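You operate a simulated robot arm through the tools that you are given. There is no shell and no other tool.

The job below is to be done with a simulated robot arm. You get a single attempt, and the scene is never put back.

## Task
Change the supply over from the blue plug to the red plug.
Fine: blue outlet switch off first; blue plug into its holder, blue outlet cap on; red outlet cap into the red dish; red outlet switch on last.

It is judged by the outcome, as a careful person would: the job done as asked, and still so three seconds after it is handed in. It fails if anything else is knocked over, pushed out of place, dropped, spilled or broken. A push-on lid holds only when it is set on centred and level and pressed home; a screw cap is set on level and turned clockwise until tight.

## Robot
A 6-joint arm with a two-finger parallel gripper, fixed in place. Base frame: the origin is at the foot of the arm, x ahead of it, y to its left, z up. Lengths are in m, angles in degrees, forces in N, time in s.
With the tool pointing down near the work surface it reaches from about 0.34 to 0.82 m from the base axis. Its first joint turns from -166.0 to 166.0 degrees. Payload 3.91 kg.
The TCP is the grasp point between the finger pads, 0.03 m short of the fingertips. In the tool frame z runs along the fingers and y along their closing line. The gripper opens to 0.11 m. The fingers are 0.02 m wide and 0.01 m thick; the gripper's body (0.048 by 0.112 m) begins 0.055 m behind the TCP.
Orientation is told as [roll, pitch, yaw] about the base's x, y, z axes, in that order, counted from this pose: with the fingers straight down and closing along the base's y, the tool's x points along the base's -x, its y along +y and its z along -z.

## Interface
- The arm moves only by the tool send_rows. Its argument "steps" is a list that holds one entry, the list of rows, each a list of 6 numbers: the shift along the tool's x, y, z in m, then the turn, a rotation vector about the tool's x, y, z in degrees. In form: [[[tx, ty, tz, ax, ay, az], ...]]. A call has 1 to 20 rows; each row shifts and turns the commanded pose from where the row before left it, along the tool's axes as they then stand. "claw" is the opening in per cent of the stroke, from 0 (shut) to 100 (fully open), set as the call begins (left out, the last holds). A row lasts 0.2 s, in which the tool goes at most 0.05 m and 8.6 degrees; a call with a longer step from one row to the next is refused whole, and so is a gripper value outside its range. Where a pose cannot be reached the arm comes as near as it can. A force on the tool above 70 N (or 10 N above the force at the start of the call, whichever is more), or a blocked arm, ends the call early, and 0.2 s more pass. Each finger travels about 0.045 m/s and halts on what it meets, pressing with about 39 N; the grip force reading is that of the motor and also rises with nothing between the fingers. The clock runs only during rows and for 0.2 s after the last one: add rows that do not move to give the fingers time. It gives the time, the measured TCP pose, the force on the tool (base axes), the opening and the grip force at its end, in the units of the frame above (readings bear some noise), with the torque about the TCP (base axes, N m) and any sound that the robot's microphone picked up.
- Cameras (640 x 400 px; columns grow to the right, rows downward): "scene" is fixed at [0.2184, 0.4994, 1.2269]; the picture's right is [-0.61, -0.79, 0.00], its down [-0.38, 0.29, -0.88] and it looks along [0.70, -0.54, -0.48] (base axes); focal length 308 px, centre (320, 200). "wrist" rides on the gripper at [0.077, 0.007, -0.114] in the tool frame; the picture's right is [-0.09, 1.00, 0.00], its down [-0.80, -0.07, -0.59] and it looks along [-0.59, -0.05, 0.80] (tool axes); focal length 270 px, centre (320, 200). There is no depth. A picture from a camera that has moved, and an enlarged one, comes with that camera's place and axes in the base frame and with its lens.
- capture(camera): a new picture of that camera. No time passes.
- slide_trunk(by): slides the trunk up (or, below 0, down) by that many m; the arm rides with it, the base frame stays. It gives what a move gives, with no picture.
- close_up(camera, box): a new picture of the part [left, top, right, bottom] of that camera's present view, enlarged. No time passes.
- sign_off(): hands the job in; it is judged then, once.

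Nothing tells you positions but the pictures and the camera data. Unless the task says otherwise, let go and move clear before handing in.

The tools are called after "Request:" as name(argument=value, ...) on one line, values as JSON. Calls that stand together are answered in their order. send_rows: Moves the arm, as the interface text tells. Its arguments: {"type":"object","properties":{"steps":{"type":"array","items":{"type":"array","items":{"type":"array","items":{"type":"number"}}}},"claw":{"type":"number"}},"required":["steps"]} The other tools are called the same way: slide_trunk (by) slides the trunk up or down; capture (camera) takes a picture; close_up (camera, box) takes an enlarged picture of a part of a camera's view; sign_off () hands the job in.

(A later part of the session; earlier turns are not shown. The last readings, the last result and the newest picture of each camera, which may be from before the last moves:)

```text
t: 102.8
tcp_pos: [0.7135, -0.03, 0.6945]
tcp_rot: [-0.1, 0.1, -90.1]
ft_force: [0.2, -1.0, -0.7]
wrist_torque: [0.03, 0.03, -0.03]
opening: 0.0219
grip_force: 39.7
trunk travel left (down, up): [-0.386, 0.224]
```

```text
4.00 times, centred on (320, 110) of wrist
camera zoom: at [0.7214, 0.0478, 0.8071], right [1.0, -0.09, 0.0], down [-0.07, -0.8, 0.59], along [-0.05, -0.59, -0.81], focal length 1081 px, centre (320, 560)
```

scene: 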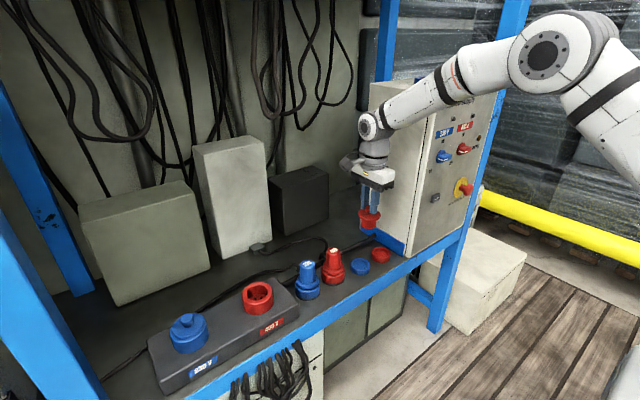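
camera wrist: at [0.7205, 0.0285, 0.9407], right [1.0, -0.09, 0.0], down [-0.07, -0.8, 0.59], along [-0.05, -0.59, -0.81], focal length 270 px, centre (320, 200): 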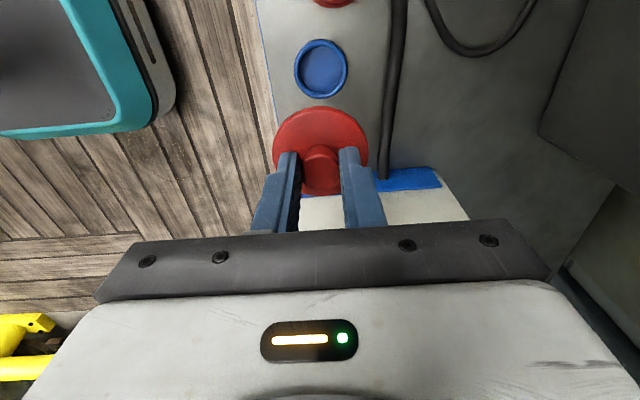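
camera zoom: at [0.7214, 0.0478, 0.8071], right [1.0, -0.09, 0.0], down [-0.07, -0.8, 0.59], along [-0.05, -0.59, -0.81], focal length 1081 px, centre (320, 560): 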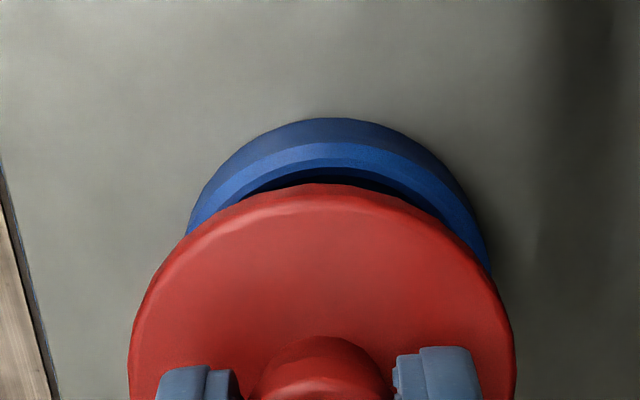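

Request:
send_rows(steps=[[[0, 0, 0.004, 0, 0, 0], [0, 0, 0.003, 0, 0, 0], [0, 0, 0, 0, 0, 0]]])

Request:
send_rows(steps=[[[0, 0, 0.002, 0, 0, 0], [0, 0, 0.002, 0, 0, 0], [0, 0, 0, 0, 0, 0]]])

Request:
close_up(camera="scene", box=[340, 230, 400, 280])

```text
t: 103.6
tcp_pos: [0.714, -0.029, 0.6873]
tcp_rot: [0.1, 0.2, -90.0]
ft_force: [0.7, 0.2, -1.1]
wrist_torque: [0.0, 0.01, 0.01]
opening: 0.0219
grip_force: 39.4
trunk travel left (down, up): [-0.386, 0.224]
```

```text
t: 104.4
tcp_pos: [0.7142, -0.03, 0.6838]
tcp_rot: [0.2, 0.0, -90.1]
ft_force: [0.0, -0.2, -0.5]
wrist_torque: [-0.02, 0.02, 0.0]
opening: 0.0217
grip_force: 39.1
trunk travel left (down, up): [-0.386, 0.224]
```

```text
8.00 times, centred on (370, 255) of scene
camera zoom: at [0.2184, 0.4994, 1.2269], right [-0.61, -0.79, 0.0], down [-0.38, 0.29, -0.88], along [0.7, -0.54, -0.48], focal length 2467 px, centre (-80, -240)
```

zoom: 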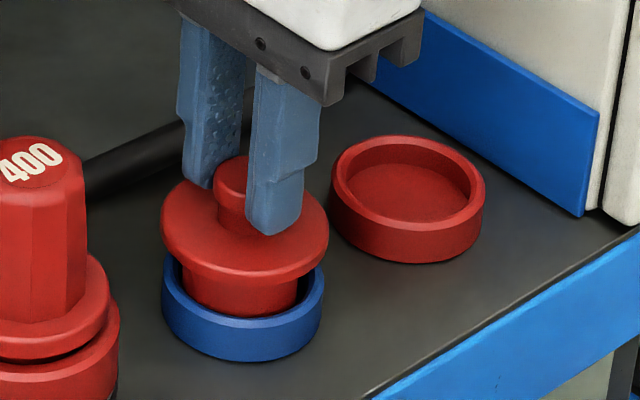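

Request:
send_rows(steps=[[[0, 0, 0.002, 0, 0, 0], [0, 0, 0.001, 0, 0, 0], [0, 0, 0, 0, 0, 0]]])

```text
t: 105.2
tcp_pos: [0.7136, -0.0296, 0.6828]
tcp_rot: [0.2, 0.1, -90.0]
ft_force: [2.8, 2.2, 10.9]
wrist_torque: [0.05, -0.05, 0.0]
opening: 0.0217
grip_force: 39.1
trunk travel left (down, up): [-0.386, 0.224]
```

Cap rests in the blue dish. Releasing, rising, leaning the tool 18° (wrist away from the control box) and regripping.

Request:
send_rows(steps=[[[0, 0, 0, 0, 0, 0], [0, 0, 0, 0, 0, 0], [0, 0, -0.01, 0, 0, 0], [0, 0, -0.025, 0, 0, 0], [0, 0, -0.025, 0, 0, 0], [0, 0, 0, 0, -6, 0], [0, 0, 0, 0, -6, 0], [0, 0, 0, 0, -6, 0], [0.0071, 0, -0.0023, 0, 0, 0], [0, 0, 0, 0, 0, 0]]], claw=45)

Request:
close_up(camera="wrist", box=[210, 20, 430, 240])

Request:
close_up(camera="scene", box=[320, 170, 440, 290])

```text
t: 107.4
tcp_pos: [0.7138, -0.0228, 0.74]
tcp_rot: [0.2, -17.9, -90.0]
ft_force: [0.4, 0.7, 0.7]
wrist_torque: [0.01, 0.03, 0.01]
opening: 0.0496
grip_force: 0.0
trunk travel left (down, up): [-0.386, 0.224]
```

```text
1.82 times, centred on (320, 130) of wrist
camera zoom: at [0.722, 0.087, 0.8241], right [1.0, -0.08, 0.03], down [-0.07, -0.58, 0.81], along [-0.05, -0.81, -0.58], focal length 491 px, centre (320, 327)
```

zoom: 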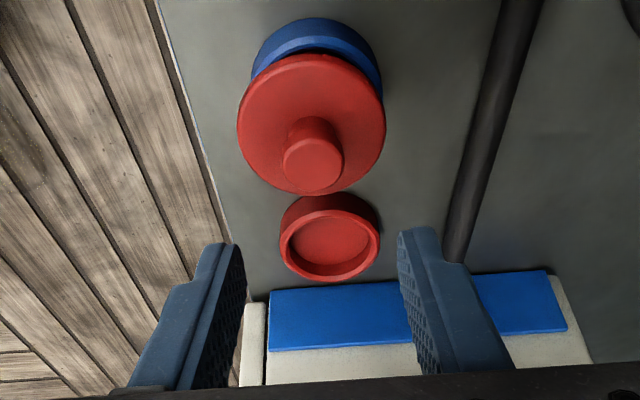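

```text
3.33 times, centred on (380, 230) of scene
camera zoom: at [0.2184, 0.4994, 1.2269], right [-0.61, -0.79, 0.0], down [-0.38, 0.29, -0.88], along [0.7, -0.54, -0.48], focal length 1028 px, centre (120, 100)
```

zoom: 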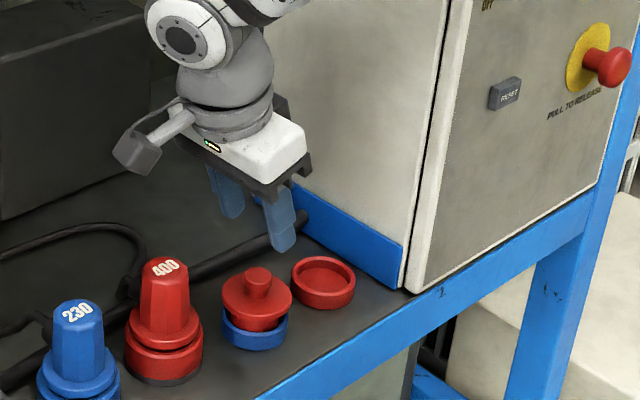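

Request:
send_rows(steps=[[[0.0062, 0, 0.0187, 0, 0, 0], [0.0062, 0, 0.0187, 0, 0, 0], [0.0052, 0, 0.0152, 0, 0, 0], [0, 0, 0, 0, 0, 0]]])

Request:
close_up(camera="wrist", box=[210, 60, 430, 240])

Request:
close_up(camera="scene", box=[320, 190, 420, 290])

```text
t: 108.4
tcp_pos: [0.7139, -0.0225, 0.6869]
tcp_rot: [0.0, -17.9, -89.9]
ft_force: [-0.5, 0.5, -0.4]
wrist_torque: [-0.03, 0.0, 0.04]
opening: 0.0493
grip_force: 0.0
trunk travel left (down, up): [-0.386, 0.224]
```

```text
2.22 times, centred on (320, 150) of wrist
camera zoom: at [0.7221, 0.0868, 0.7696], right [1.0, -0.08, 0.03], down [-0.07, -0.58, 0.81], along [-0.05, -0.81, -0.58], focal length 601 px, centre (320, 311)
```

zoom: 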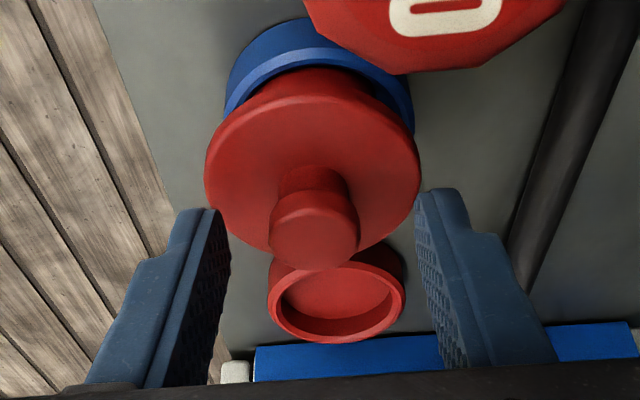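

```text
4.00 times, centred on (370, 240) of scene
camera zoom: at [0.2184, 0.4994, 1.2269], right [-0.61, -0.79, 0.0], down [-0.38, 0.29, -0.88], along [0.7, -0.54, -0.48], focal length 1233 px, centre (120, 40)
```

zoom: 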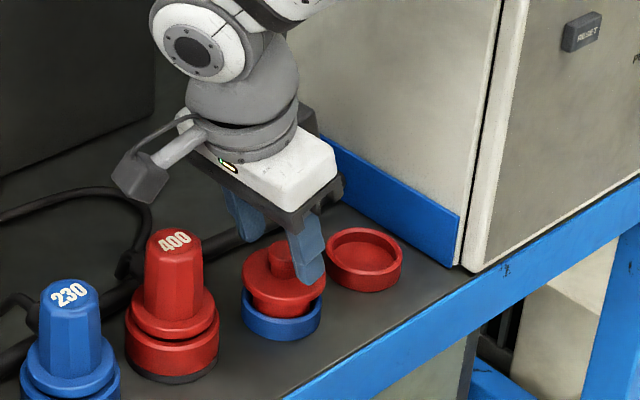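

Request:
send_rows(steps=[[[0.0017, 0.0, 0.0048, 0, 0, 0], [0, 0, 0, 0, 0, 0]]])

Request:
send_rows(steps=[[[0, 0, 0, 0, 0, 0], [0, 0, 0, 0, 0, 0], [0, 0, 0, 0, 0, 0], [0, 0, 0, 0, 0, 0]]], claw=5)

Request:
send_rows(steps=[[[-0.0031, 0.0, -0.0095, 0, 0, 0], [-0.0062, 0, -0.019, 0, 0, 0], [0, 0, 0, 0, 0, 0]]])

Request:
close_up(camera="wrist", box=[210, 60, 430, 240])

Request:
close_up(camera="scene", box=[320, 190, 420, 290])

```text
t: 109.0
tcp_pos: [0.7139, -0.0232, 0.6824]
tcp_rot: [0.0, -17.9, -90.0]
ft_force: [-0.2, -0.2, 0.1]
wrist_torque: [0.0, 0.01, 0.0]
opening: 0.0495
grip_force: 0.0
trunk travel left (down, up): [-0.386, 0.224]
```

```text
t: 110.0
tcp_pos: [0.7143, -0.0228, 0.6808]
tcp_rot: [0.1, -17.9, -89.9]
ft_force: [0.8, -0.7, 0.3]
wrist_torque: [0.02, -0.01, 0.0]
opening: 0.0221
grip_force: 39.1
trunk travel left (down, up): [-0.386, 0.224]
```

```text
t: 110.8
tcp_pos: [0.7129, -0.0225, 0.7115]
tcp_rot: [0.1, -17.9, -90.0]
ft_force: [-0.2, -0.1, -0.6]
wrist_torque: [-0.02, 0.0, 0.01]
opening: 0.0219
grip_force: 39.1
trunk travel left (down, up): [-0.386, 0.224]
```

```text
2.22 times, centred on (320, 150) of wrist
camera zoom: at [0.7213, 0.0863, 0.7951], right [1.0, -0.08, 0.03], down [-0.07, -0.58, 0.81], along [-0.05, -0.81, -0.58], focal length 601 px, centre (320, 311)
```

zoom: 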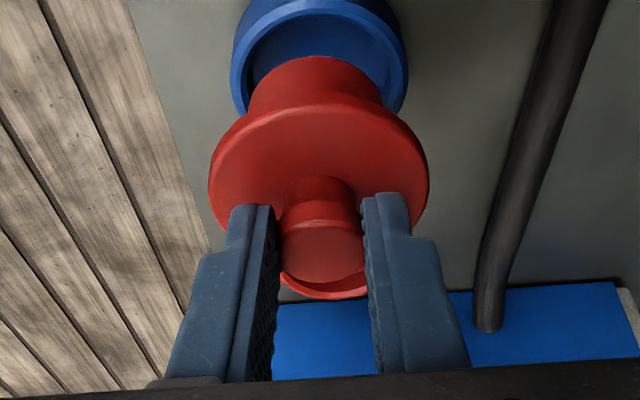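

```text
4.00 times, centred on (370, 240) of scene
camera zoom: at [0.2184, 0.4994, 1.2269], right [-0.61, -0.79, 0.0], down [-0.38, 0.29, -0.88], along [0.7, -0.54, -0.48], focal length 1233 px, centre (120, 40)
```

zoom: 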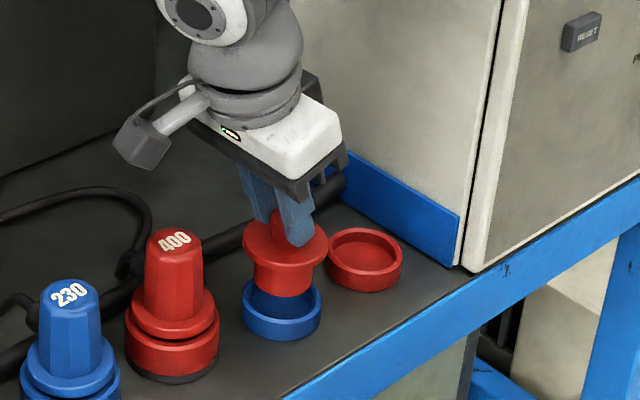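

Regripped with the lean. Moving 0.089 m over to the red dish.

Request:
send_rows(steps=[[[-0.0046, 0.0, -0.0143, 0, 0, 0], [-0.0282, 0, 0.0092, 0, 0, 0], [-0.0282, 0, 0.0092, 0, 0, 0], [-0.0282, 0, 0.0091, 0, 0, 0], [0, 0, 0, 0, 0, 0]]])

Request:
close_up(camera="wrist", box=[210, 20, 430, 240])

Request:
close_up(camera="scene", box=[320, 170, 440, 290])

Request:
capture(camera="scene")

```text
t: 112.0
tcp_pos: [0.7129, -0.1102, 0.7276]
tcp_rot: [0.1, -17.9, -90.1]
ft_force: [0.0, 0.0, -0.4]
wrist_torque: [-0.01, 0.03, -0.02]
opening: 0.0219
grip_force: 38.5
trunk travel left (down, up): [-0.386, 0.224]
```

```text
1.82 times, centred on (320, 130) of wrist
camera zoom: at [0.7205, -0.001, 0.8111], right [1.0, -0.08, 0.03], down [-0.07, -0.58, 0.81], along [-0.05, -0.81, -0.58], focal length 491 px, centre (320, 327)
```

zoom: 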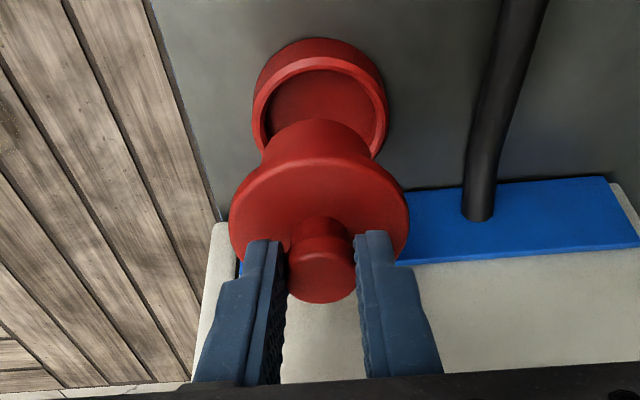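

```text
3.33 times, centred on (380, 230) of scene
camera zoom: at [0.2184, 0.4994, 1.2269], right [-0.61, -0.79, 0.0], down [-0.38, 0.29, -0.88], along [0.7, -0.54, -0.48], focal length 1028 px, centre (120, 100)
```

zoom: 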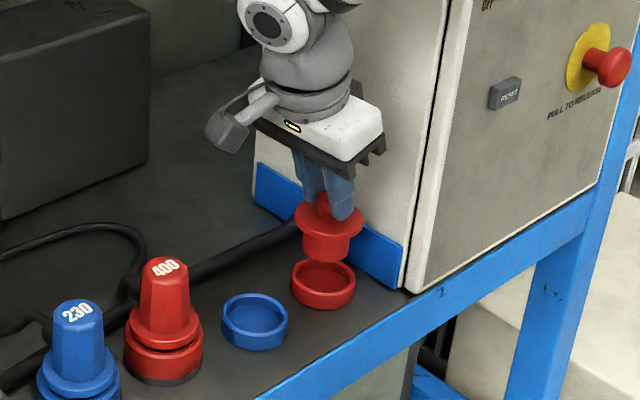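

```text
taken
```

scene: 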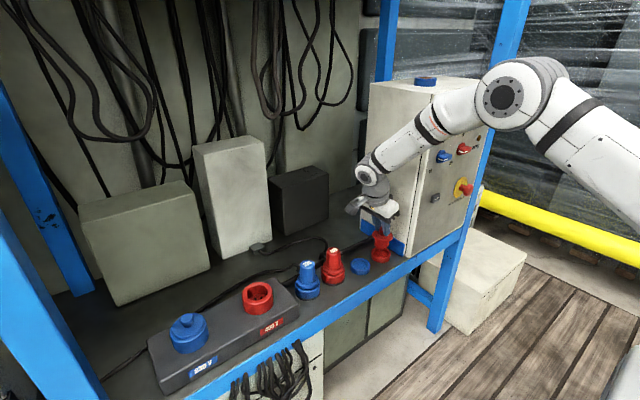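

Request:
send_rows(steps=[[[0.0046, 0.0, 0.0143, 0, 0, 0], [0.0037, 0, 0.0114, 0, 0, 0], [0, 0, 0, 0, 0, 0]]])

Request:
close_up(camera="wrist", box=[210, 40, 430, 200])

Request:
close_up(camera="scene", box=[350, 220, 410, 270])

```text
t: 112.8
tcp_pos: [0.7127, -0.1087, 0.7002]
tcp_rot: [0.1, -17.8, -90.0]
ft_force: [0.6, -0.7, -0.7]
wrist_torque: [-0.01, -0.03, 0.0]
opening: 0.022
grip_force: 38.5
trunk travel left (down, up): [-0.386, 0.224]
```

```text
2.50 times, centred on (320, 120) of wrist
camera zoom: at [0.7208, -0.0007, 0.7831], right [1.0, -0.08, 0.03], down [-0.07, -0.58, 0.81], along [-0.05, -0.81, -0.58], focal length 676 px, centre (320, 400)
```

zoom: 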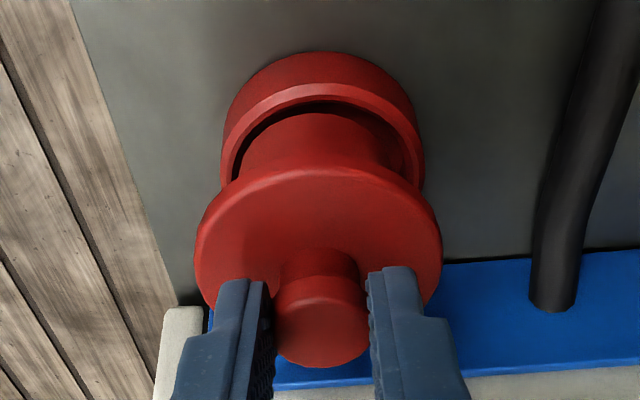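

```text
8.00 times, centred on (380, 245) of scene
camera zoom: at [0.2184, 0.4994, 1.2269], right [-0.61, -0.79, 0.0], down [-0.38, 0.29, -0.88], along [0.7, -0.54, -0.48], focal length 2467 px, centre (-160, -160)
```

zoom: 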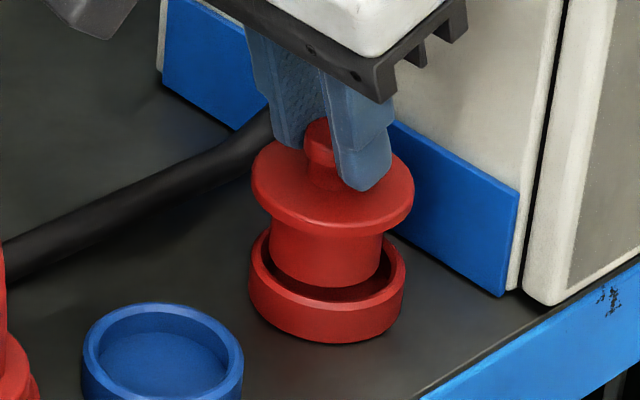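

Request:
send_rows(steps=[[[0.0019, 0.001, 0.0057, 0, 0, 0], [0.0015, 0, 0.0047, 0, 0, 0], [0, 0, 0, 0, 0, 0]]])

Request:
close_up(camera="scene", box=[350, 220, 410, 270])

Request:
close_up(camera="wrist", box=[210, 40, 430, 200])

```text
t: 113.6
tcp_pos: [0.7163, -0.1098, 0.6932]
tcp_rot: [0.4, -18.0, -90.0]
ft_force: [-0.8, -2.0, 29.2]
wrist_torque: [0.05, 0.03, 0.01]
opening: 0.0217
grip_force: 39.0
trunk travel left (down, up): [-0.386, 0.224]
```

```text
8.00 times, centred on (380, 245) of scene
camera zoom: at [0.2184, 0.4994, 1.2269], right [-0.61, -0.79, 0.0], down [-0.38, 0.29, -0.88], along [0.7, -0.54, -0.48], focal length 2467 px, centre (-160, -160)
```

zoom: 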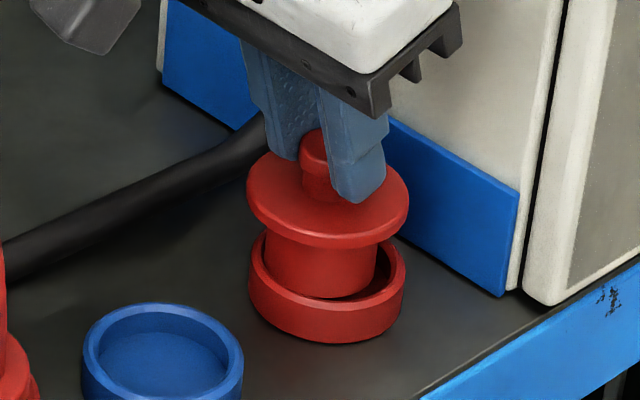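

```text
2.50 times, centred on (320, 120) of wrist
camera zoom: at [0.722, -0.0005, 0.7765], right [1.0, -0.08, 0.04], down [-0.08, -0.58, 0.81], along [-0.05, -0.81, -0.58], focal length 676 px, centre (320, 400)
```

zoom: 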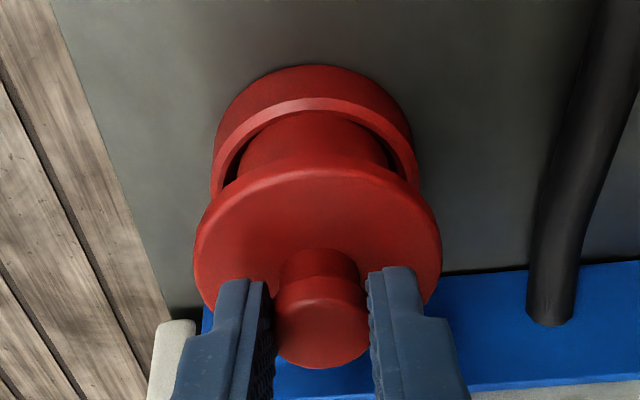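

Request:
send_rows(steps=[[[-0.0015, 0, -0.0047, 0, 0, 0], [-0.0028, -0.0007, 0.0009, 0, 0, 0], [0, 0, 0, 0, 0, 0]]])

Request:
close_up(camera="scene", box=[350, 220, 410, 270])

Request:
close_up(camera="wrist", box=[210, 40, 430, 200])

```text
t: 114.4
tcp_pos: [0.7141, -0.1123, 0.692]
tcp_rot: [-0.2, -17.9, -90.0]
ft_force: [-0.3, -0.5, -0.6]
wrist_torque: [0.0, -0.04, 0.02]
opening: 0.0219
grip_force: 38.8
trunk travel left (down, up): [-0.386, 0.224]
```

```text
8.00 times, centred on (380, 245) of scene
camera zoom: at [0.2184, 0.4994, 1.2269], right [-0.61, -0.79, 0.0], down [-0.38, 0.29, -0.88], along [0.7, -0.54, -0.48], focal length 2467 px, centre (-160, -160)
```

zoom: 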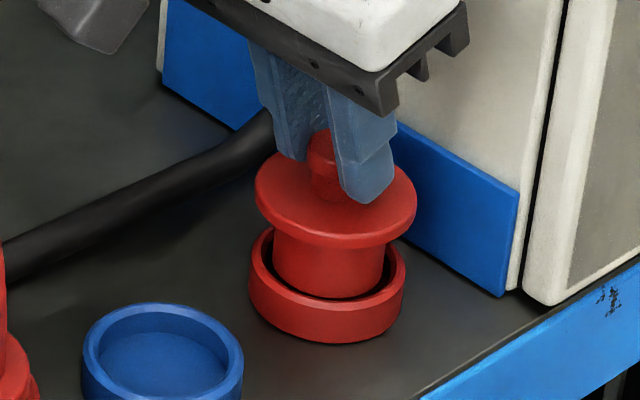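

```text
2.50 times, centred on (320, 120) of wrist
camera zoom: at [0.722, -0.0042, 0.7754], right [1.0, -0.08, 0.03], down [-0.07, -0.58, 0.81], along [-0.05, -0.81, -0.58], focal length 676 px, centre (320, 400)
```

zoom: 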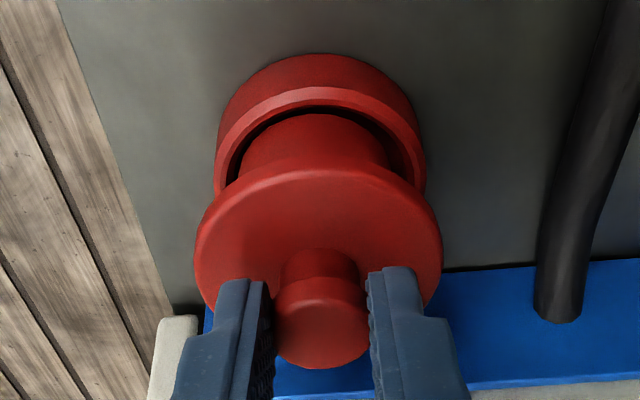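

Request:
send_rows(steps=[[[0.0012, 0, 0.0038, 0, 0, 0], [0.0009, 0, 0.0029, 0, 0, 0], [0, 0, 0, 0, 0, 0]]])

Request:
send_rows(steps=[[[0.0009, 0, 0.0029, 0, 0, 0], [0, 0, 0, 0, 0, 0]]])

Request:
close_up(camera="scene", box=[350, 220, 410, 270])

```text
t: 115.2
tcp_pos: [0.7152, -0.115, 0.6855]
tcp_rot: [0.0, -17.9, -90.0]
ft_force: [0.5, -0.5, -0.3]
wrist_torque: [0.02, 0.0, 0.01]
opening: 0.0219
grip_force: 39.3
trunk travel left (down, up): [-0.386, 0.224]
```

```text
t: 115.8
tcp_pos: [0.7141, -0.1137, 0.6821]
tcp_rot: [0.1, -18.0, -90.1]
ft_force: [-0.6, -0.2, -0.5]
wrist_torque: [-0.02, 0.02, -0.03]
opening: 0.0219
grip_force: 39.0
trunk travel left (down, up): [-0.386, 0.224]
```

```text
8.00 times, centred on (380, 245) of scene
camera zoom: at [0.2184, 0.4994, 1.2269], right [-0.61, -0.79, 0.0], down [-0.38, 0.29, -0.88], along [0.7, -0.54, -0.48], focal length 2467 px, centre (-160, -160)
```

zoom: 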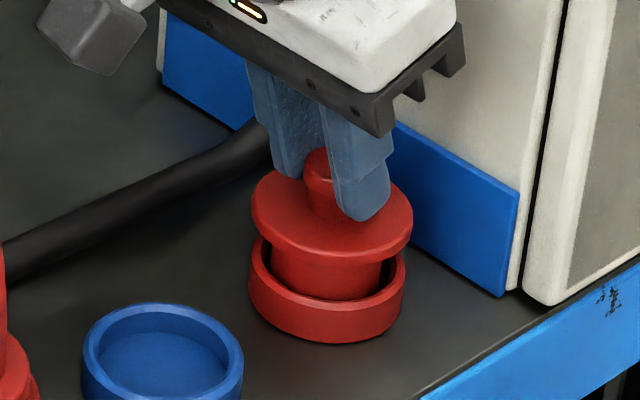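

Going in. Lowering the last bit and releasing.

Request:
send_rows(steps=[[[0.0006, 0, 0.0019, 0, 0, 0], [0.0003, 0, 0.001, 0, 0, 0], [0, 0, 0, 0, 0, 0]]])

Request:
send_rows(steps=[[[0, 0, 0, 0, 0, 0], [0, 0, 0, 0, 0, 0], [0, 0, 0, 0, 0, 0], [-0.0031, 0, -0.0095, 0, 0, 0], [-0.0062, 0, -0.019, 0, 0, 0], [-0.0093, 0, -0.0285, 0, 0, 0], [-0.0093, 0, -0.0285, 0, 0, 0], [-0.0093, 0, -0.0285, 0, 0, 0], [0, 0, 0, 0, 0, 0]]], claw=45)

Request:
close_up(camera="scene", box=[320, 190, 440, 290])

Request:
capture(camera="wrist")

```text
t: 116.6
tcp_pos: [0.7149, -0.1132, 0.68]
tcp_rot: [0.1, -18.0, -90.0]
ft_force: [1.0, 2.1, 7.6]
wrist_torque: [-0.05, -0.09, 0.04]
opening: 0.022
grip_force: 38.2
trunk travel left (down, up): [-0.386, 0.224]
```

```text
t: 118.6
tcp_pos: [0.7149, -0.1134, 0.7992]
tcp_rot: [0.1, -17.9, -90.0]
ft_force: [0.2, 1.2, -0.3]
wrist_torque: [-0.01, -0.02, 0.03]
opening: 0.0497
grip_force: 0.1
trunk travel left (down, up): [-0.386, 0.224]
```

```text
4.00 times, centred on (380, 240) of scene
camera zoom: at [0.2184, 0.4994, 1.2269], right [-0.61, -0.79, 0.0], down [-0.38, 0.29, -0.88], along [0.7, -0.54, -0.48], focal length 1233 px, centre (80, 40)
```

zoom: 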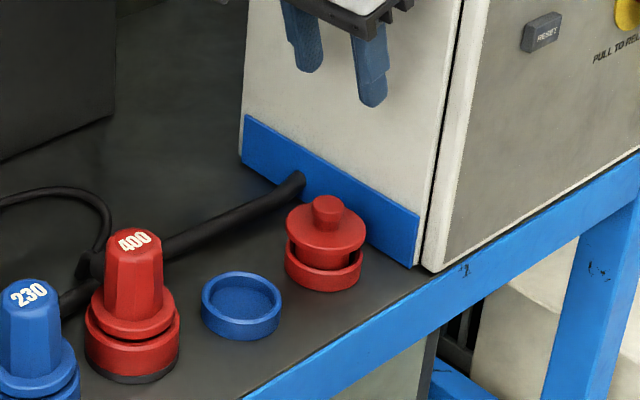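

```text
taken
camera wrist: at [0.7221, -0.004, 0.8827], right [1.0, -0.08, 0.03], down [-0.07, -0.58, 0.81], along [-0.05, -0.81, -0.58], focal length 270 px, centre (320, 200)
```

wrist: 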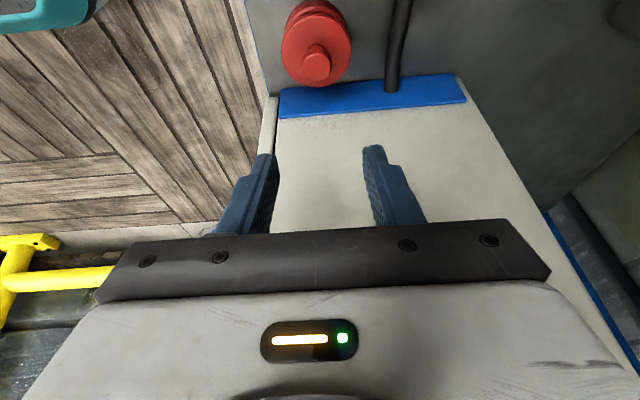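

Red cap is in the red dish. Next, the red plug: moving over, removing the lean, turning to yaw 0.

Request:
send_rows(steps=[[[0.0373, 0, -0.0226, 0, 0, 0], [0.0373, 0, -0.0226, 0, 0, 0], [0.0373, 0, -0.0226, 0, 0, 0], [0.0373, 0, -0.0227, 0, 0, 0], [0, 0, 0, 0, 6, 0], [0, 0, 0, 0, 6, 0], [0, 0, 0, 0, 6, 0], [0, 0, 0, 0, 0, 0]]], claw=62)

Request:
send_rows(steps=[[[0, 0, 0, 0, 0, -8.2], [0, 0, 0, 0, 0, -8.2], [0, 0, 0, 0, 0, -8.2], [0, 0, 0, 0, 0, -8.2], [0, 0, 0, 0, 0, -8.2], [0, 0, 0, 0, 0, -8.2], [0, 0, 0, 0, 0, -8.2], [0, 0, 0, 0, 0, -8.2], [0, 0, 0, 0, 0, -8.2], [0, 0, 0, 0, 0, -8.2], [0, 0, 0, 0, 0, -8], [0, 0, 0, 0, 0, 0]]])

Request:
capture(camera="wrist")

Request:
close_up(camera="wrist", box=[230, 0, 430, 160])

Request:
close_up(camera="scene", box=[280, 210, 380, 310])

```text
t: 120.4
tcp_pos: [0.7135, 0.0558, 0.8404]
tcp_rot: [0.1, 0.2, -90.0]
ft_force: [0.8, 0.1, -0.2]
wrist_torque: [-0.02, 0.01, 0.02]
opening: 0.068
grip_force: 0.1
trunk travel left (down, up): [-0.386, 0.224]
```

```text
t: 123.0
tcp_pos: [0.7149, 0.0559, 0.8401]
tcp_rot: [0.1, 0.0, 0.0]
ft_force: [-0.2, -0.5, -0.3]
wrist_torque: [-0.03, 0.0, 0.03]
opening: 0.0681
grip_force: 0.0
trunk travel left (down, up): [-0.386, 0.224]
```

```text
taken
camera wrist: at [0.6389, 0.0639, 0.9521], right [0.09, 1.0, 0.0], down [0.8, -0.07, 0.6], along [0.59, -0.05, -0.8], focal length 270 px, centre (320, 200)
```

wrist: 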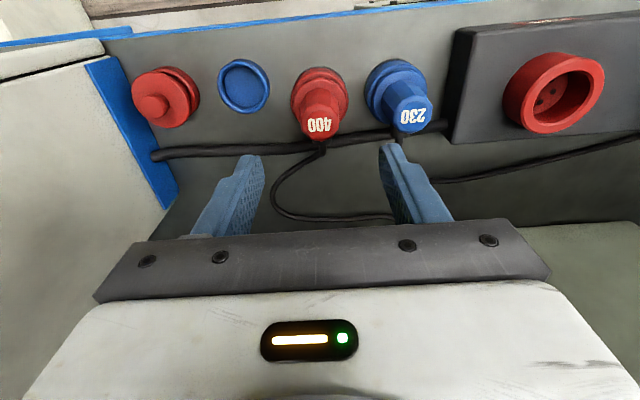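

```text
2.50 times, centred on (330, 80) of wrist
camera zoom: at [0.6389, 0.0639, 0.9521], right [0.09, 1.0, 0.0], down [0.8, -0.07, 0.6], along [0.59, -0.05, -0.8], focal length 676 px, centre (295, 500)
```

zoom: 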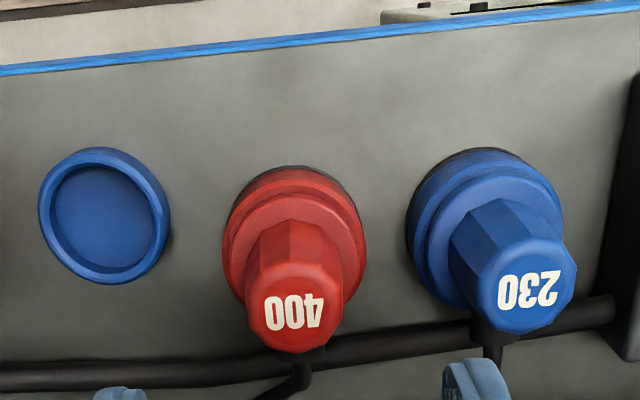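

```text
4.00 times, centred on (330, 260) of scene
camera zoom: at [0.2184, 0.4994, 1.2269], right [-0.61, -0.79, 0.0], down [-0.38, 0.29, -0.88], along [0.7, -0.54, -0.48], focal length 1233 px, centre (280, -40)
```

zoom: 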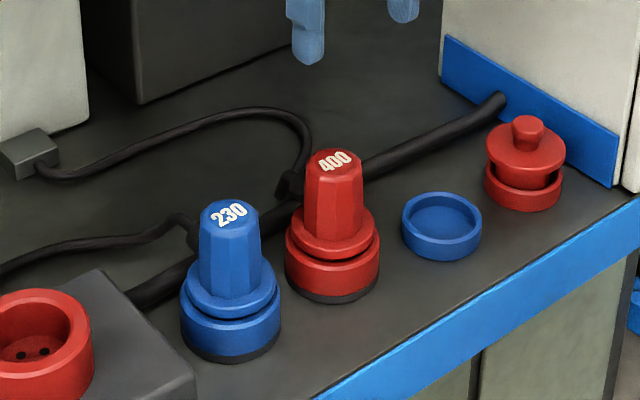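

Request:
send_rows(steps=[[[-0.009, 0.001, 0.03, 0, 0, 0], [-0.008, 0, 0.035, 0, 0, 0], [0, 0, 0.03, 0, 0, 0], [0, 0, 0, 0, 0, 0]]])

Request:
capture(camera="wrist")

Request:
close_up(camera="scene", box=[280, 210, 380, 310])

```text
t: 124.0
tcp_pos: [0.7289, 0.0564, 0.7457]
tcp_rot: [0.1, 0.0, 0.0]
ft_force: [0.2, -0.7, 0.3]
wrist_torque: [0.0, 0.02, 0.03]
opening: 0.0683
grip_force: 0.0
trunk travel left (down, up): [-0.386, 0.224]
```

```text
taken
camera wrist: at [0.6538, 0.0632, 0.858], right [0.09, 1.0, 0.0], down [0.8, -0.07, 0.6], along [0.59, -0.05, -0.8], focal length 270 px, centre (320, 200)
```

wrist: 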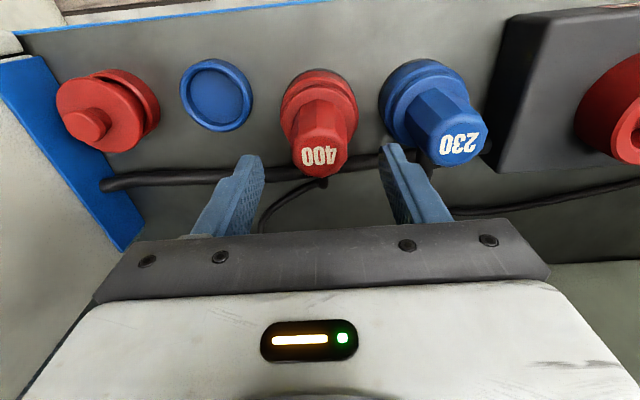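

```text
4.00 times, centred on (330, 260) of scene
camera zoom: at [0.2184, 0.4994, 1.2269], right [-0.61, -0.79, 0.0], down [-0.38, 0.29, -0.88], along [0.7, -0.54, -0.48], focal length 1233 px, centre (280, -40)
```

zoom: 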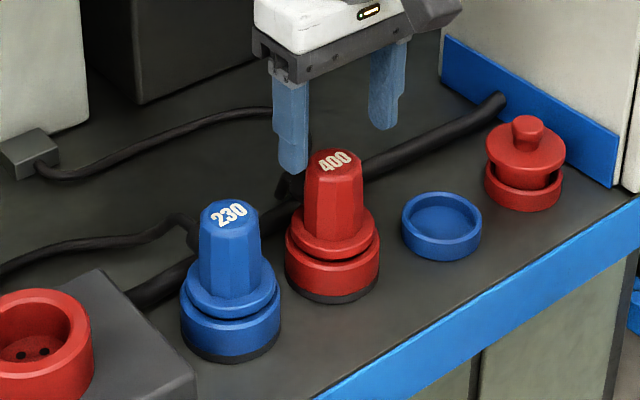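

Request:
send_rows(steps=[[[-0.003, 0, 0.02, 0, 0, 0], [0, 0, 0.022, 0, 0, 0], [0, 0, 0.02, 0, 0, 0], [0, 0, 0, 0, 0, 0]]])

Request:
capture(camera="wrist")

Request:
close_up(camera="scene", box=[280, 210, 380, 310])

```text
t: 125.0
tcp_pos: [0.7341, 0.0567, 0.6822]
tcp_rot: [0.0, -0.1, 0.0]
ft_force: [0.3, -0.4, -0.1]
wrist_torque: [0.04, 0.0, 0.02]
opening: 0.0682
grip_force: 0.0
trunk travel left (down, up): [-0.386, 0.224]
```

```text
taken
camera wrist: at [0.6585, 0.0635, 0.7951], right [0.09, 1.0, 0.0], down [0.8, -0.07, 0.6], along [0.59, -0.05, -0.8], focal length 270 px, centre (320, 200)
```

wrist: 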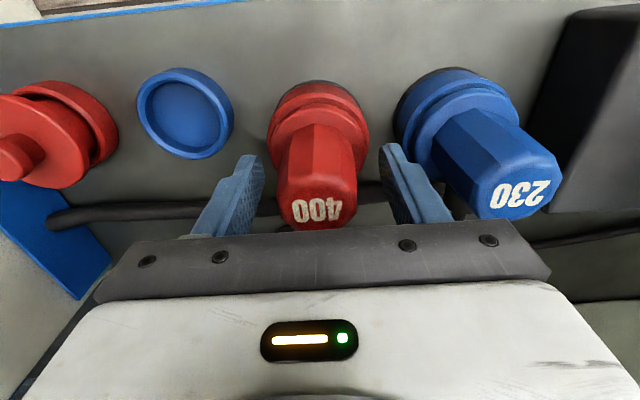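

```text
4.00 times, centred on (330, 260) of scene
camera zoom: at [0.2184, 0.4994, 1.2269], right [-0.61, -0.79, 0.0], down [-0.38, 0.29, -0.88], along [0.7, -0.54, -0.48], focal length 1233 px, centre (280, -40)
```

zoom: 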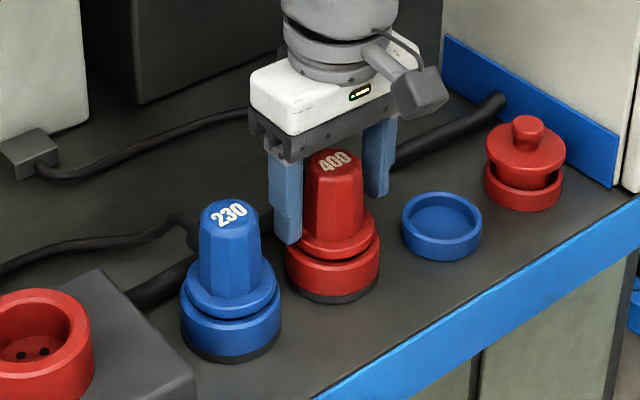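

Request:
send_rows(steps=[[[0, 0, 0, 0, 0, 0], [0, 0, 0, 0, 0, 0], [0, 0, 0, 0, 0, 0], [0, 0, 0, 0, 0, 0]]], claw=10)

Request:
send_rows(steps=[[[0, 0, -0.005, 0, 0, 0], [0, 0, -0.005, 0, 0, 0], [0, 0, -0.01, 0, 0, 0], [0, 0, 0, 0, 0, 0]]])

Request:
capture(camera="wrist")

Request:
close_up(camera="scene", box=[280, 210, 380, 310])

```text
t: 126.0
tcp_pos: [0.7344, 0.0555, 0.682]
tcp_rot: [0.1, -0.1, 0.0]
ft_force: [0.0, -0.2, -0.5]
wrist_torque: [0.03, -0.03, 0.03]
opening: 0.0413
grip_force: 38.9
trunk travel left (down, up): [-0.386, 0.224]
```

```text
t: 127.0
tcp_pos: [0.7355, 0.0592, 0.7024]
tcp_rot: [0.1, -0.1, 0.0]
ft_force: [0.3, -0.7, -1.7]
wrist_torque: [-0.05, -0.01, 0.03]
opening: 0.041
grip_force: 39.1
trunk travel left (down, up): [-0.386, 0.224]
```

```text
taken
camera wrist: at [0.6592, 0.0662, 0.8154], right [0.09, 1.0, 0.0], down [0.8, -0.07, 0.6], along [0.59, -0.05, -0.8], focal length 270 px, centre (320, 200)
```

wrist: 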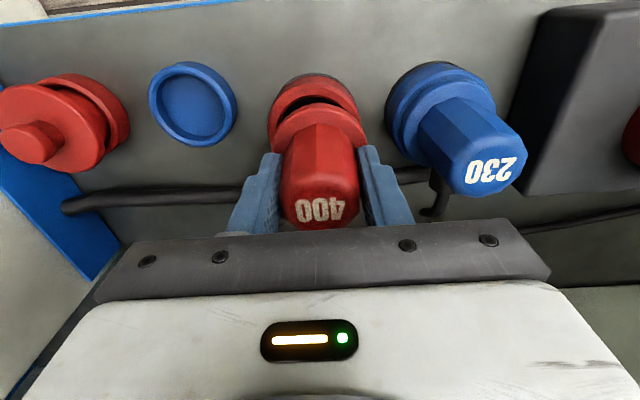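

```text
4.00 times, centred on (330, 260) of scene
camera zoom: at [0.2184, 0.4994, 1.2269], right [-0.61, -0.79, 0.0], down [-0.38, 0.29, -0.88], along [0.7, -0.54, -0.48], focal length 1233 px, centre (280, -40)
```

zoom: 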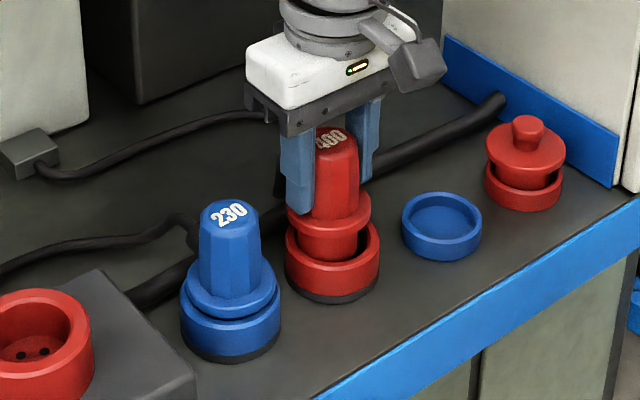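

Red plug lifts free. Raising high and carrying it above the red outlet.

Request:
send_rows(steps=[[[0, 0, -0.02, 0, 0, 0], [0, 0, -0.03, 0, 0, 0], [0, 0, -0.03, 0, 0, 0], [0, 0, -0.03, 0, 0, 0], [0, 0, -0.03, 0, 0, 0], [0, 0.03, 0, 0, 0, 0], [0, 0.035, 0, 0, 0, 0], [0, 0.035, 0, 0, 0, 0], [0, 0.035, 0, 0, 0, 0], [0, 0.035, 0, 0, 0, 0], [0, 0.035, 0, 0, 0, 0], [0, 0.03, 0, 0, 0, 0], [0, 0, 0, 0, 0, 0]]])

Request:
capture(camera="wrist")

Request:
capture(camera="scene")

```text
t: 129.8
tcp_pos: [0.7333, 0.2906, 0.8404]
tcp_rot: [0.1, 0.0, 0.0]
ft_force: [-0.3, -0.3, -1.2]
wrist_torque: [0.01, 0.01, -0.02]
opening: 0.0412
grip_force: 39.0
trunk travel left (down, up): [-0.386, 0.224]
```

```text
taken
camera wrist: at [0.6578, 0.298, 0.9538], right [0.09, 1.0, 0.0], down [0.8, -0.07, 0.59], along [0.59, -0.05, -0.8], focal length 270 px, centre (320, 200)
```

wrist: 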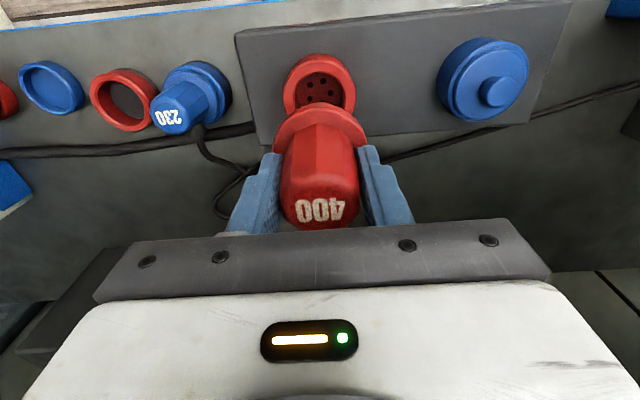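

```text
taken
```

scene: 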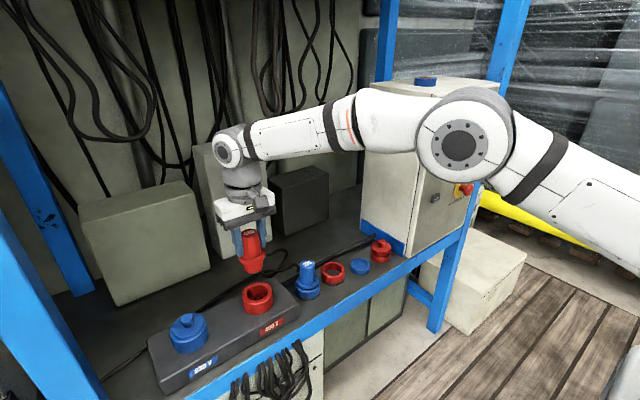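

Request:
send_rows(steps=[[[-0.003, 0.002, 0.03, 0, 0, 0], [0, 0, 0.03, 0, 0, 0], [0, 0, 0, 0, 0, 0]]])

Request:
close_up(camera="wrist", box=[230, 20, 410, 200])

Request:
close_up(camera="scene", box=[210, 240, 310, 330])

```text
t: 130.6
tcp_pos: [0.7373, 0.2947, 0.7824]
tcp_rot: [0.1, -0.1, 0.0]
ft_force: [-0.2, 0.1, -1.4]
wrist_torque: [0.01, 0.03, 0.01]
opening: 0.0411
grip_force: 38.6
trunk travel left (down, up): [-0.386, 0.224]
```

```text
2.22 times, centred on (320, 110) of wrist
camera zoom: at [0.6608, 0.3028, 0.8957], right [0.09, 1.0, 0.0], down [0.8, -0.07, 0.6], along [0.59, -0.05, -0.8], focal length 601 px, centre (320, 400)
```

zoom: 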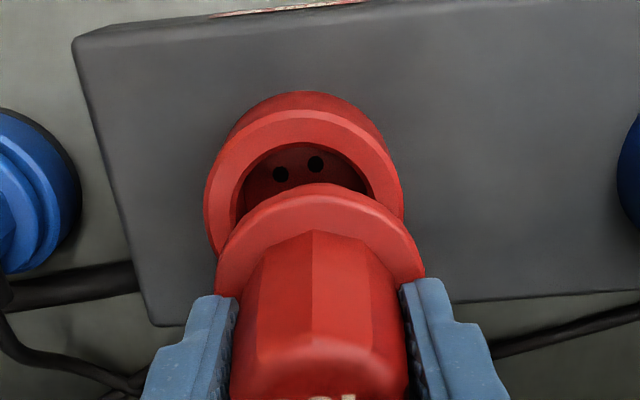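

```text
4.44 times, centred on (260, 285) of scene
camera zoom: at [0.2184, 0.4994, 1.2269], right [-0.61, -0.79, 0.0], down [-0.38, 0.29, -0.88], along [0.7, -0.54, -0.48], focal length 1370 px, centre (587, -178)
```

zoom: 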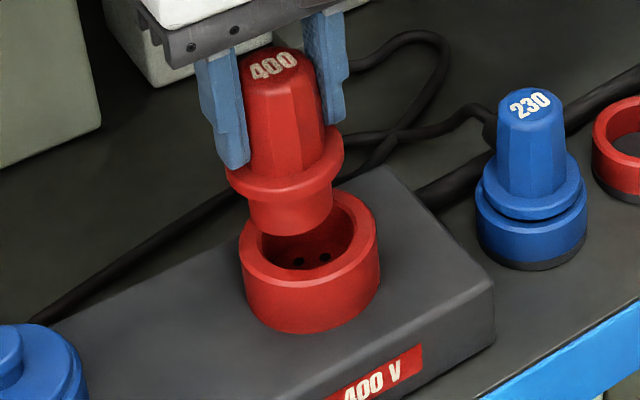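

Request:
send_rows(steps=[[[0.003, -0.004, 0.009, 0, 0, 0], [0, 0, 0, 0, 0, 0]]])

Request:
close_up(camera="wrist", box=[230, 20, 410, 200])

Request:
close_up(camera="scene", box=[220, 260, 290, 320])

```text
t: 131.2
tcp_pos: [0.7342, 0.291, 0.7728]
tcp_rot: [0.2, -0.1, 0.1]
ft_force: [0.5, 0.7, -2.3]
wrist_torque: [0.03, 0.05, -0.02]
opening: 0.0411
grip_force: 39.4
trunk travel left (down, up): [-0.386, 0.224]
```

```text
2.22 times, centred on (320, 110) of wrist
camera zoom: at [0.6573, 0.2986, 0.8859], right [0.09, 1.0, 0.0], down [0.8, -0.07, 0.6], along [0.59, -0.05, -0.8], focal length 601 px, centre (320, 400)
```

zoom: 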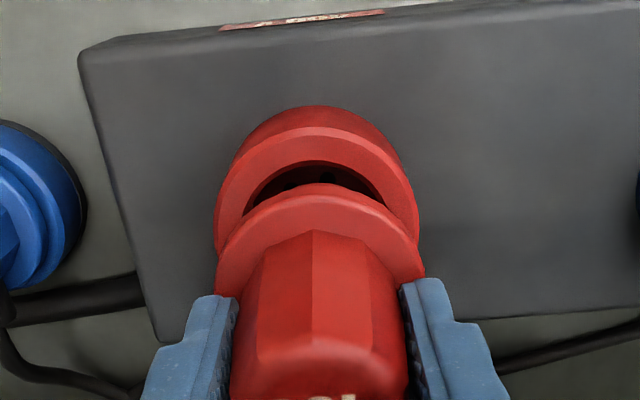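

```text
6.67 times, centred on (255, 290) of scene
camera zoom: at [0.2184, 0.4994, 1.2269], right [-0.61, -0.79, 0.0], down [-0.38, 0.29, -0.88], along [0.7, -0.54, -0.48], focal length 2056 px, centre (753, -400)
```

zoom: 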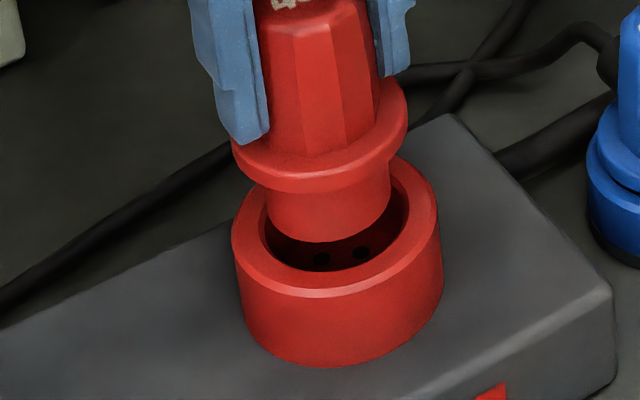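

Request:
send_rows(steps=[[[0.001, -0.0005, 0.005, 0, 0, 0], [0, 0, 0.005, 0, 0, 0], [0, 0, 0.005, 0, 0, 0], [0, 0, 0, 0, 0, 0]]])

Request:
close_up(camera="wrist", box=[230, 20, 410, 200])

Request:
close_up(camera="scene", box=[220, 260, 290, 320])

```text
t: 132.2
tcp_pos: [0.7326, 0.2906, 0.7596]
tcp_rot: [0.1, -0.1, -0.1]
ft_force: [0.1, -0.3, -1.3]
wrist_torque: [0.0, 0.0, -0.03]
opening: 0.0411
grip_force: 38.9
trunk travel left (down, up): [-0.386, 0.224]
```

```text
2.22 times, centred on (320, 110) of wrist
camera zoom: at [0.6569, 0.2974, 0.872], right [0.09, 1.0, 0.0], down [0.8, -0.07, 0.6], along [0.59, -0.05, -0.8], focal length 601 px, centre (320, 400)
```

zoom: 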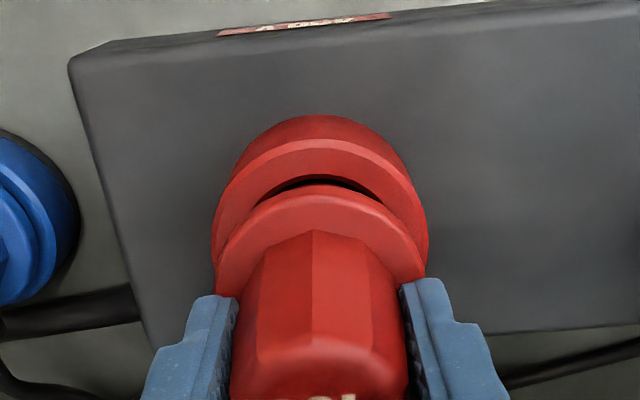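

```text
6.67 times, centred on (255, 290) of scene
camera zoom: at [0.2184, 0.4994, 1.2269], right [-0.61, -0.79, 0.0], down [-0.38, 0.29, -0.88], along [0.7, -0.54, -0.48], focal length 2056 px, centre (753, -400)
```

zoom: 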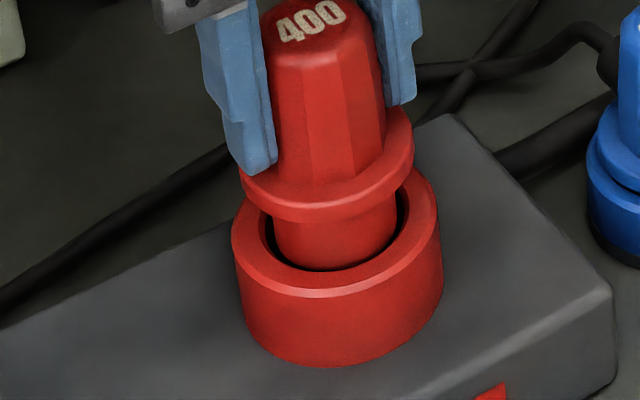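

Request:
send_rows(steps=[[[0, 0, 0.005, 0, 0, 0], [0, 0, 0.005, 0, 0, 0], [0, 0, 0.005, 0, 0, 0], [0, 0, 0.004, 0, 0, 0], [0, 0, 0, 0, 0, 0]]])

Request:
close_up(camera="scene", box=[220, 260, 290, 320])

Request:
close_up(camera="wrist", box=[230, 20, 410, 200])

```text
t: 133.4
tcp_pos: [0.7345, 0.2907, 0.7391]
tcp_rot: [0.1, 0.0, 0.0]
ft_force: [-0.1, -0.8, -2.1]
wrist_torque: [0.01, 0.0, 0.01]
opening: 0.0412
grip_force: 38.9
trunk travel left (down, up): [-0.386, 0.224]
```

```text
6.67 times, centred on (255, 290) of scene
camera zoom: at [0.2184, 0.4994, 1.2269], right [-0.61, -0.79, 0.0], down [-0.38, 0.29, -0.88], along [0.7, -0.54, -0.48], focal length 2056 px, centre (753, -400)
```

zoom: 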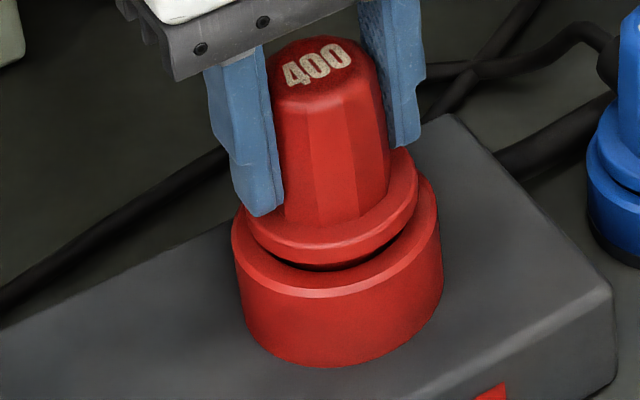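

```text
2.22 times, centred on (320, 110) of wrist
camera zoom: at [0.6577, 0.2972, 0.8524], right [0.09, 1.0, 0.0], down [0.8, -0.07, 0.6], along [0.59, -0.05, -0.8], focal length 601 px, centre (320, 400)
```

zoom: 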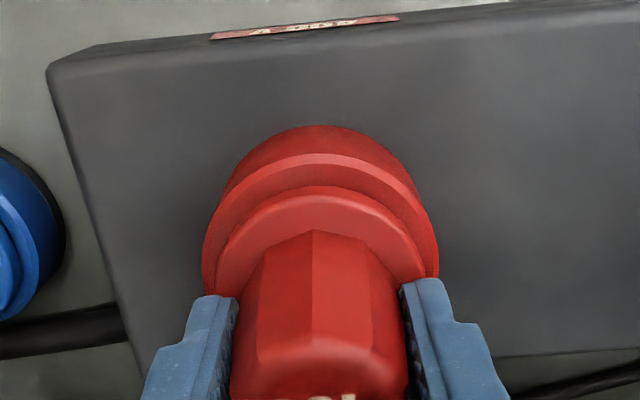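

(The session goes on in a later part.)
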